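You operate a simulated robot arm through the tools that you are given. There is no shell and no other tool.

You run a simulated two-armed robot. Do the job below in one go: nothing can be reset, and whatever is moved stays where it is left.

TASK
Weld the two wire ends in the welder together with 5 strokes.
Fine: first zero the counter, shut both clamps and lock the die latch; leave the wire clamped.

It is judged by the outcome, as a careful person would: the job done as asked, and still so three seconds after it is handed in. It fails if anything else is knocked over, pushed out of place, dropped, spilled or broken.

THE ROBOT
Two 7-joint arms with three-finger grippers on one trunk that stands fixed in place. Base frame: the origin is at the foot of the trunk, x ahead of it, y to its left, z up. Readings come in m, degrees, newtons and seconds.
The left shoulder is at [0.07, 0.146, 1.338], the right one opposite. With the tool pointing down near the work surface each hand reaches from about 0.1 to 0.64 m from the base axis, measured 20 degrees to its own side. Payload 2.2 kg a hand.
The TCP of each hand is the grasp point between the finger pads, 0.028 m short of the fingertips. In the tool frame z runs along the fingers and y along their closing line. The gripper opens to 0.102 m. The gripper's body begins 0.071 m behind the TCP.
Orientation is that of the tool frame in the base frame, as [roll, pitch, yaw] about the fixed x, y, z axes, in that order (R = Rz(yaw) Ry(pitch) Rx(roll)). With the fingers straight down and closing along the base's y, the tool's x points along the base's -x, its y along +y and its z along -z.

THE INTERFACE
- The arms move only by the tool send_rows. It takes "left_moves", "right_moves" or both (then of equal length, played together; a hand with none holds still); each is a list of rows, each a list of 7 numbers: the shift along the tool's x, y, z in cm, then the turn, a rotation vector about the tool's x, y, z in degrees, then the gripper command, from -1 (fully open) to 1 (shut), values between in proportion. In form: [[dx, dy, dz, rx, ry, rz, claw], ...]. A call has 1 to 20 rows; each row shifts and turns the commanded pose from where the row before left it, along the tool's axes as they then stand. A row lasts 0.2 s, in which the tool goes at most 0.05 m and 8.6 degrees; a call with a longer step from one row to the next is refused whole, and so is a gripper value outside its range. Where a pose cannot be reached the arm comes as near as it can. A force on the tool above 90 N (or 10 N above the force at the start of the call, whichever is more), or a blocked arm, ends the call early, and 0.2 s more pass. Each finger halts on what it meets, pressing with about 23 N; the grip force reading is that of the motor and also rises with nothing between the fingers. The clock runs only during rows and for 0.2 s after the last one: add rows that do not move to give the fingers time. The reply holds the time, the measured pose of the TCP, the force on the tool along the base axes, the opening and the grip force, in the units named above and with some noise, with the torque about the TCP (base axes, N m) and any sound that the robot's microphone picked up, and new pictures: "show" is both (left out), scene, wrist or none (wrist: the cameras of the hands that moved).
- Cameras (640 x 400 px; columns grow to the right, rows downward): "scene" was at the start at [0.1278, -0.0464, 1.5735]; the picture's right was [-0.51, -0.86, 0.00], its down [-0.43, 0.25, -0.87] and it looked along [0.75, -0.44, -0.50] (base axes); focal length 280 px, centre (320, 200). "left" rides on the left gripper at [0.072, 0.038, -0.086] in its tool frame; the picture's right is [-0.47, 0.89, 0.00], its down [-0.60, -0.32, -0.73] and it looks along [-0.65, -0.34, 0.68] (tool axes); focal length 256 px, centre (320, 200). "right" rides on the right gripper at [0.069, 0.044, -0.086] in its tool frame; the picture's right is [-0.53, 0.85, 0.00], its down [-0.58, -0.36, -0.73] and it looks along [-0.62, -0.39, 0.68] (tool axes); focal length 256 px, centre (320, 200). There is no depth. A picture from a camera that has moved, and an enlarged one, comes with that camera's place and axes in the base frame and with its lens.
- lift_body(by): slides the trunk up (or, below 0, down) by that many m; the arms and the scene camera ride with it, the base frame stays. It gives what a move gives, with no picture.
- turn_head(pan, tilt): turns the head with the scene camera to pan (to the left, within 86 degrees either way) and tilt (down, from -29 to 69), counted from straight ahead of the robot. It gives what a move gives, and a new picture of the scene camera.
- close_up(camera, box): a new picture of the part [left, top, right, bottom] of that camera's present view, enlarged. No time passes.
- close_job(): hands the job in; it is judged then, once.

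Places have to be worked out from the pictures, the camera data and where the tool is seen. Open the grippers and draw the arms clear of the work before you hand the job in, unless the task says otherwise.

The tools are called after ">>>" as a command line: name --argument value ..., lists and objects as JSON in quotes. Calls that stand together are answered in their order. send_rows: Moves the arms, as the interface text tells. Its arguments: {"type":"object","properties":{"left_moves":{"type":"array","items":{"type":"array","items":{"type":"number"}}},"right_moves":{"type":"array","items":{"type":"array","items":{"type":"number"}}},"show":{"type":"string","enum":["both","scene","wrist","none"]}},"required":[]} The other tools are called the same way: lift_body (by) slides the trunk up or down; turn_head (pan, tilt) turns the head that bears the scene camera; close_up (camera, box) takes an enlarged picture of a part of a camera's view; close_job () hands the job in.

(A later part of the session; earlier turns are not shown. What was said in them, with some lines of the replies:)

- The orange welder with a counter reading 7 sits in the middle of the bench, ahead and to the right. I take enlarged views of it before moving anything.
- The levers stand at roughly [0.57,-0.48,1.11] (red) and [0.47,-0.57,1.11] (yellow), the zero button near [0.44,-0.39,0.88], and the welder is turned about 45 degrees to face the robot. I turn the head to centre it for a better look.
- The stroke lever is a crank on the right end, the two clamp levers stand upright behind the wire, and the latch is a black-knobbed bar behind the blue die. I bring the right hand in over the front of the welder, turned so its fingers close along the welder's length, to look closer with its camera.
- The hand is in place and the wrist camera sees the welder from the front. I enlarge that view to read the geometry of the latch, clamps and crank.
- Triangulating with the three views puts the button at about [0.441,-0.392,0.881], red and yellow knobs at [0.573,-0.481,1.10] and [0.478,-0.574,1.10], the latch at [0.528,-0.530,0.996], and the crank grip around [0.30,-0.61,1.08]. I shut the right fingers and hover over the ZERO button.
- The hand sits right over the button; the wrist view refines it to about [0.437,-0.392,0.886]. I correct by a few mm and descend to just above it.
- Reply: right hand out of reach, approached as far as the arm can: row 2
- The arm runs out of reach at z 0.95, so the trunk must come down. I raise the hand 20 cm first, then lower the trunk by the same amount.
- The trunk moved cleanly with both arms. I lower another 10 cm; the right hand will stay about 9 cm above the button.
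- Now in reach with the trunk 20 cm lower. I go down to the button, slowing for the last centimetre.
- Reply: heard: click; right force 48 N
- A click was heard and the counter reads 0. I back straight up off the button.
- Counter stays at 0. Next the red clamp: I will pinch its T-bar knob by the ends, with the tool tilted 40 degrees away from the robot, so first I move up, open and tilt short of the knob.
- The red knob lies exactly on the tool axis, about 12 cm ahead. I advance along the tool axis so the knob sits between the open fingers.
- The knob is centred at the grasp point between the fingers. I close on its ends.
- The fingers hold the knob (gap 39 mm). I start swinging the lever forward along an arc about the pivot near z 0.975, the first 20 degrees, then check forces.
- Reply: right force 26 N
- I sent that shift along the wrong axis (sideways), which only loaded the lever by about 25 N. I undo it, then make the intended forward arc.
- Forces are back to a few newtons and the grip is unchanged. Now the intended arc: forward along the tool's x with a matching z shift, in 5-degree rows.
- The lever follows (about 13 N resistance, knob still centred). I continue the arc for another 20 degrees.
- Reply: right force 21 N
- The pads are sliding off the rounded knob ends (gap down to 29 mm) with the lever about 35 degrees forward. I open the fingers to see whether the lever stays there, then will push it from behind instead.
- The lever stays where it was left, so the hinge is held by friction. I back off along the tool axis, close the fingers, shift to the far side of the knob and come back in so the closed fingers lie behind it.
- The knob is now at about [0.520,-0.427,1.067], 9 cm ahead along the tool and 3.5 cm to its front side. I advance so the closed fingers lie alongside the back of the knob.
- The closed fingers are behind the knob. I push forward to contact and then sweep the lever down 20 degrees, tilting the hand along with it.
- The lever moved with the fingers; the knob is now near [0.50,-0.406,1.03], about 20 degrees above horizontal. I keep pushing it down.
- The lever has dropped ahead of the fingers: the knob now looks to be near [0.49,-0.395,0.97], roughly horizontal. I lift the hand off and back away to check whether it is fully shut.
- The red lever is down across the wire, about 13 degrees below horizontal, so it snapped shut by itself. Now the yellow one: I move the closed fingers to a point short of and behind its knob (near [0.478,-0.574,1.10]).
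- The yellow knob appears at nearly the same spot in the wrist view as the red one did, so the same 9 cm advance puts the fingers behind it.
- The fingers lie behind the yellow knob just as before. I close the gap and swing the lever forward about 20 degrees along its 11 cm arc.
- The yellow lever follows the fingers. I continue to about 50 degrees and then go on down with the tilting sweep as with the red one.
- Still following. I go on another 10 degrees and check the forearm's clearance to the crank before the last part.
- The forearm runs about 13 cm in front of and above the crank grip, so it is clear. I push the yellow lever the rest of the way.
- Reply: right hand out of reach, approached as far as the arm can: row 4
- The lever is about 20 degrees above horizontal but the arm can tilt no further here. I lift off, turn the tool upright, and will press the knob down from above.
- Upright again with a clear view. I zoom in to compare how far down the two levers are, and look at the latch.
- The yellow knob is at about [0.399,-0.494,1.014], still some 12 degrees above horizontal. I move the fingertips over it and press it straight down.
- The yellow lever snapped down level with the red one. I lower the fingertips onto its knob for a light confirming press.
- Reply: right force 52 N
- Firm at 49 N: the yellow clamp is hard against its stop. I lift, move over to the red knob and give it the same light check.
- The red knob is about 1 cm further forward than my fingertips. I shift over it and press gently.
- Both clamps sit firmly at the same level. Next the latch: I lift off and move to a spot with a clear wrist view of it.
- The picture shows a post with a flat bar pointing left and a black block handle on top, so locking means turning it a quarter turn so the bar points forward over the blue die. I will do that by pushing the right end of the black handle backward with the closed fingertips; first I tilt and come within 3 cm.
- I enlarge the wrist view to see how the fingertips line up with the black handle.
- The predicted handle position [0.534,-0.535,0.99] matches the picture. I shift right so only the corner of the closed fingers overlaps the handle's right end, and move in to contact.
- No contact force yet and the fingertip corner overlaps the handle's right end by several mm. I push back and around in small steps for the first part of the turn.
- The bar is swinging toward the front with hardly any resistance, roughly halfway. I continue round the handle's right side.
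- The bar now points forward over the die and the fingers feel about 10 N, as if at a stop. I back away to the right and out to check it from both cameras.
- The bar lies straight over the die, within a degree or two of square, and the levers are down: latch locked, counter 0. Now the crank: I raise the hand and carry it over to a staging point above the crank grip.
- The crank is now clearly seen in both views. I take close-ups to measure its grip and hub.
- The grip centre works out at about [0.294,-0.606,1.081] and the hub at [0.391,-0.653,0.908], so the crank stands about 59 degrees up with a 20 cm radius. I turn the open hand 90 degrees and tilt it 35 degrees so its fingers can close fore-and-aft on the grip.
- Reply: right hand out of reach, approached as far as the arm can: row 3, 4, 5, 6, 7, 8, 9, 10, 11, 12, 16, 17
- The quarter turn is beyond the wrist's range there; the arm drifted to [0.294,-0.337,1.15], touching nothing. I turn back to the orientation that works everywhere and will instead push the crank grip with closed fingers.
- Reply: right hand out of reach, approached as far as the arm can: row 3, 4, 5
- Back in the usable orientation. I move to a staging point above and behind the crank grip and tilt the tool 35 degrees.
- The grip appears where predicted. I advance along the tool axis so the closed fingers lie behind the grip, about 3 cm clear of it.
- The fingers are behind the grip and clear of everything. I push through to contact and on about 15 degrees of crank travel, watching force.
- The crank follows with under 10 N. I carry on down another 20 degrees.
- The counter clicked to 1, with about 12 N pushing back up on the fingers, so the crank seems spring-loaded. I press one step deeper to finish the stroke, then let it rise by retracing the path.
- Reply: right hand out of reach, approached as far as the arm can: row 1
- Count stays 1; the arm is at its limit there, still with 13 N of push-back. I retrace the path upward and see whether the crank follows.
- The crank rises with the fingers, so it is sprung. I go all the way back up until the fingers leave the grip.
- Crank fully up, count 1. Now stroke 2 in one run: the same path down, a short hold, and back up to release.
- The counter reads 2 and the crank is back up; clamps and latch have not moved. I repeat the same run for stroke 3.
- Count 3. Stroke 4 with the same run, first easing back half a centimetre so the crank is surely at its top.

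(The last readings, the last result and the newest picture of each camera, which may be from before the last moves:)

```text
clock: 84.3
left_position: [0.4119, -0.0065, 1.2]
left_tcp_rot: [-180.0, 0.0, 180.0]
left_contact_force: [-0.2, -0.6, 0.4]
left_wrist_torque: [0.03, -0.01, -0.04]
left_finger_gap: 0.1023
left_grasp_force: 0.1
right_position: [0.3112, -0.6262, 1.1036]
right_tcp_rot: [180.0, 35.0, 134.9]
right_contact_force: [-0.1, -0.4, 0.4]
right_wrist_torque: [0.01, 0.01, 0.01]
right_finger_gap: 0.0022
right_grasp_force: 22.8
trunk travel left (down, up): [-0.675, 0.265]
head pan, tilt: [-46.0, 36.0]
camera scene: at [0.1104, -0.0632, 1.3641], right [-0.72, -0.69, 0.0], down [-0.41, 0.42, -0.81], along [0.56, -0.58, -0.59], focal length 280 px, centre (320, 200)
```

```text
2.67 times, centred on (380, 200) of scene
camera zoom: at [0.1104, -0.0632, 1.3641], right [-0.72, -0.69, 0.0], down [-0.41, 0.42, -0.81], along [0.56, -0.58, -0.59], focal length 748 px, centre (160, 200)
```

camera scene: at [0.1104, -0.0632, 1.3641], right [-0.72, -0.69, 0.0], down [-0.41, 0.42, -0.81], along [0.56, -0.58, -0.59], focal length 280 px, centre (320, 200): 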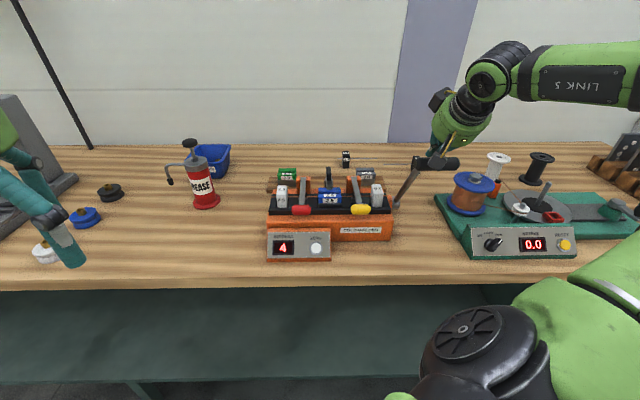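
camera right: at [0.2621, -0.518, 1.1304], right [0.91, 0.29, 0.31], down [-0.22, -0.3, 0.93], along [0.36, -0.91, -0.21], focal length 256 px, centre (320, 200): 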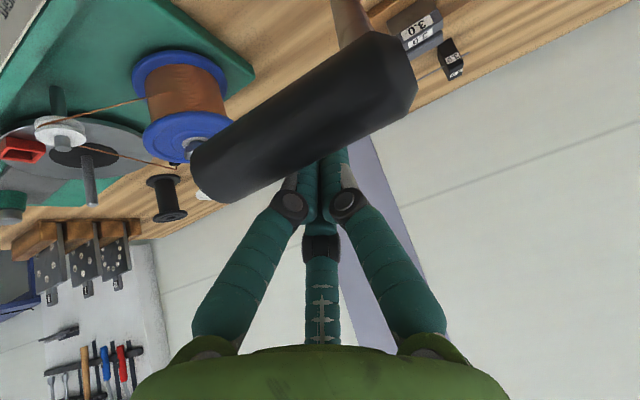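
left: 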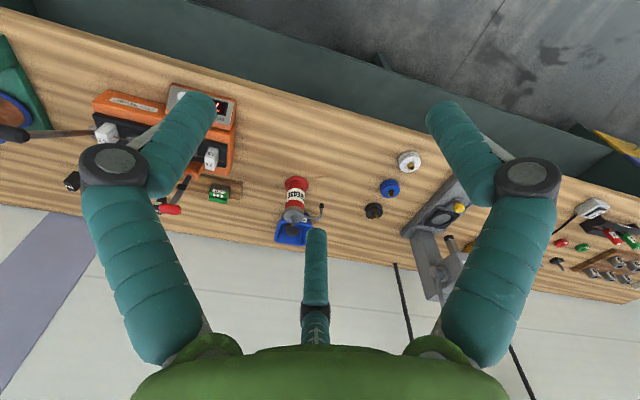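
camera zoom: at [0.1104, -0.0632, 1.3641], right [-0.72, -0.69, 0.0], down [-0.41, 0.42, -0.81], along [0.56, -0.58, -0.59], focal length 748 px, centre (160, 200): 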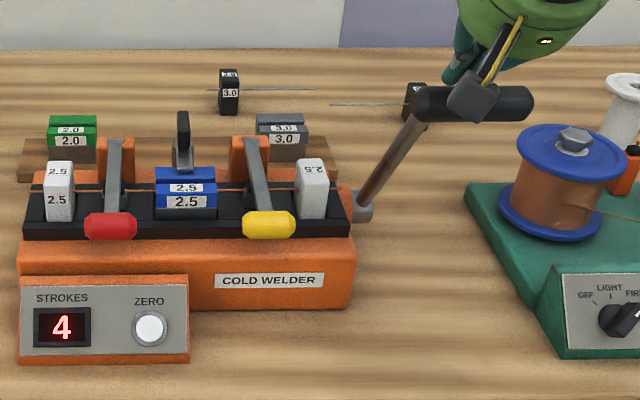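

Count 4, crank at its top and the fingers free of it. Now the fifth and last stroke.

>>> send_rows --right_moves '[[1.5, 0, 0, 0, 0, 0, 1], [1.77, 0, -0.08, 0, -2, 0, 1], [1.77, 0, 0.05, 0, -2, 0, 1], [1.76, 0, 0.14, 0, -2, 0, 1], [1.75, 0, 0.23, 0, -2, 0, 1], [1.74, 0, 0.32, 0, -2, 0, 1], [1.72, 0, 0.41, 0, -2, 0, 1], [1.7, 0, 0.5, 0, -2, 0, 1], [0, 0, 0, 0, 0, 0, 1], [0, 0, 0, 0, 2, 0, 1], [-1.7, 0, -0.5, 0, 2, 0, 1], [-1.72, 0, -0.41, 0, 2, 0, 1], [-1.74, 0, -0.32, 0, 2, 0, 1], [-1.75, 0, -0.23, 0, 2, 0, 1], [-1.76, 0, -0.14, 0, 2, 0, 1], [-1.77, 0, -0.05, 0, 2, 0, 1], [-1.77, 0, 0.08, 0, 0, 0, 1], [-2.5, 0, 0, 0, 0, 0, 1], [0, 0, 0, 0, 0, 0, 1]]' --show "scene"

>>> close_up --camera "scene" --box '[260, 130, 500, 270]'

```text
clock: 88.3
left_position: [0.4127, -0.0079, 1.2009]
left_tcp_rot: [179.9, -0.1, -180.0]
left_contact_force: [0.1, 0.3, -0.2]
left_wrist_torque: [0.02, -0.03, 0.01]
left_finger_gap: 0.1022
left_grasp_force: 0.0
right_position: [0.3169, -0.6299, 1.1088]
right_tcp_rot: [-180.0, 34.8, 135.0]
right_contact_force: [0.2, -0.4, 0.1]
right_wrist_torque: [-0.01, 0.0, -0.02]
right_finger_gap: 0.0024
right_grasp_force: 22.8
trunk travel left (down, up): [-0.675, 0.265]
head pan, tilt: [-46.0, 36.0]
camera scene: at [0.1102, -0.0633, 1.3642], right [-0.72, -0.69, 0.0], down [-0.41, 0.42, -0.81], along [0.56, -0.58, -0.59], focal length 280 px, centre (320, 200)
```

scene: 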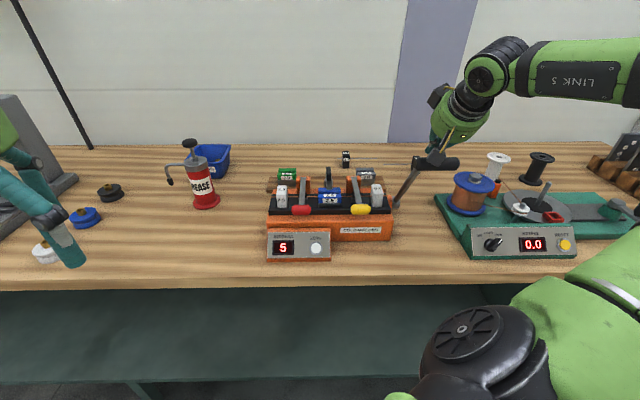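

```text
2.67 times, centred on (380, 200) of scene
camera zoom: at [0.1102, -0.0633, 1.3642], right [-0.72, -0.69, 0.0], down [-0.41, 0.42, -0.81], along [0.56, -0.58, -0.59], focal length 748 px, centre (160, 200)
```

zoom: 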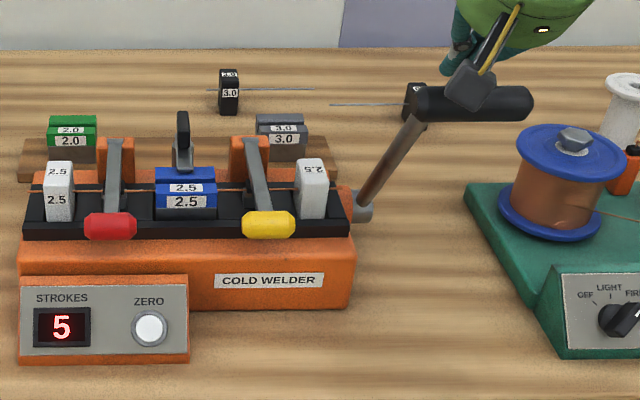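

The counter reads 5, the crank is back up, and both clamps and the latch are still in place. I withdraw the right hand along its own axis, straighten it, move it clear of the bench work and open the gripper.

>>> send_rows --right_moves '[[0, 0, -4, 0, 0, 0, 1], [0, 0, -4, 0, 0, 0, 1], [0, 0, -4, 0, 0, 0, 1], [0, 0, 0, 0, 7, 0, 1], [0, 0, 0, 0, 7, 0, 1], [0, 0, 0, 0, 7, 0, 1], [0, 0, 0, 0, 7, 0, 1], [0, 0, 0, 0, 7, 0, 1], [3.24, 3.01, -0.86, 0, 0, 0, 1], [3.24, 3.01, -0.86, 0, 0, 0, 1], [3.24, 3.01, -0.86, 0, 0, 0, 1], [3.24, 3.01, -0.86, 0, 0, 0, 1], [3.24, 3.01, -0.86, 0, 0, 0, 1], [0, 0, 0, 0, 0, 0, -1], [0, 0, 0, 0, 0, 0, -1], [0, 0, 0, 0, 0, 0, -1]]' --show "both"

>>> close_up --camera "scene" --box '[250, 130, 450, 270]'

>>> close_up --camera "right" --box '[280, 0, 640, 230]'

```text
clock: 91.7
left_position: [0.4116, -0.0065, 1.2009]
left_tcp_rot: [180.0, 0.1, -180.0]
left_contact_force: [0.6, 0.2, 0.8]
left_wrist_torque: [0.02, 0.03, 0.03]
left_finger_gap: 0.1021
left_grasp_force: 0.0
right_position: [0.2608, -0.362, 1.2495]
right_tcp_rot: [180.0, 0.0, 135.0]
right_contact_force: [-0.2, -0.4, -0.1]
right_wrist_torque: [0.0, 0.02, 0.01]
right_finger_gap: 0.102
right_grasp_force: 0.1
trunk travel left (down, up): [-0.675, 0.265]
head pan, tilt: [-46.0, 36.0]
camera scene: at [0.1107, -0.0633, 1.3641], right [-0.72, -0.69, 0.0], down [-0.41, 0.42, -0.81], along [0.56, -0.58, -0.59], focal length 280 px, centre (320, 200)
camera right: at [0.2421, -0.2836, 1.3355], right [0.98, 0.22, 0.0], down [0.15, -0.67, 0.73], along [0.16, -0.71, -0.68], focal length 256 px, centre (320, 200)
```

scene: 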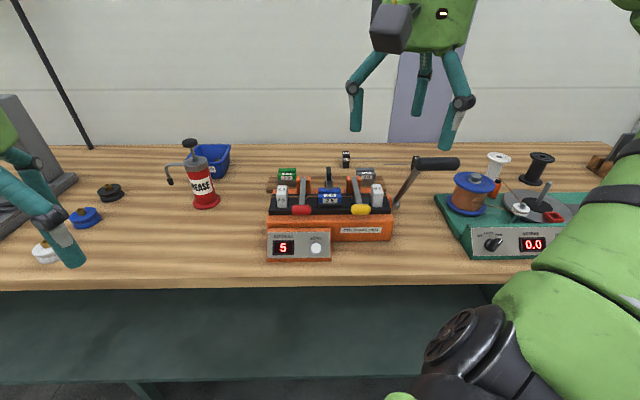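
right: 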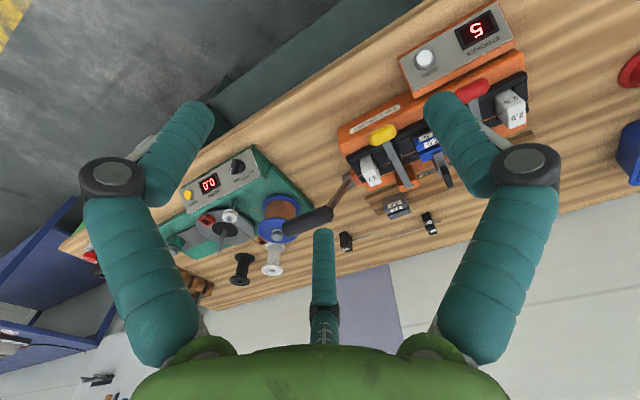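

```text
2.86 times, centred on (350, 200) of scene
camera zoom: at [0.1107, -0.0633, 1.3641], right [-0.72, -0.69, 0.0], down [-0.41, 0.42, -0.81], along [0.56, -0.58, -0.59], focal length 801 px, centre (234, 200)
```

zoom: 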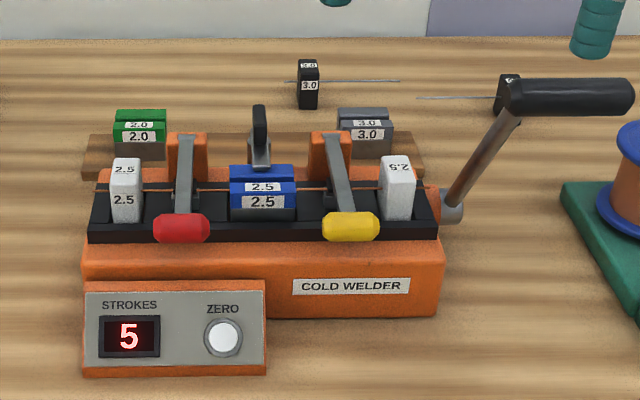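

```text
1.74 times, centred on (460, 115) of right
camera zoom: at [0.2421, -0.2836, 1.3355], right [0.98, 0.22, 0.0], down [0.15, -0.67, 0.73], along [0.16, -0.71, -0.68], focal length 445 px, centre (76, 348)
```

zoom: 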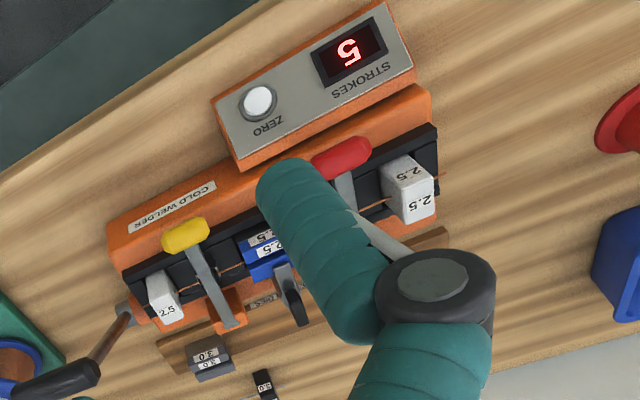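

All is in order: the counter shows 5, both clamps are down on the wire, the latch bar lies over the die, the crank is back up, and both hands are open and clear. I hand the job in.

>>> close_job

```text
The job is handed in.
```

The two wire ends have had their 5 strokes in the cold welder and the job is handed in. The counter read 0 before the first stroke and 5 after the last.

- **Counter:** I pressed ZERO first; it clicked and showed 0.
- **Clamps:** Both levers are shut on the wire, and each was firm when pressed afterwards. The wire is still clamped.
- **Die latch:** The bar was turned to point forward over the blue 2.5 die, within a degree or two of square. I took the roughly 10 N of resistance at the end of its turn as the stop; I heard no click.
- **Strokes:** Each of the five added one to the counter. I pushed the crank down until the count registered rather than to a hard stop, because the arm ran out of reach before any stop. The crank is back up.

While shutting the red clamp I once pushed sideways on its knob by mistake, with about 25 N; nothing moved and I reversed it at once. Nothing else was knocked or displaced that I could see, and both hands were left open and clear of the work.
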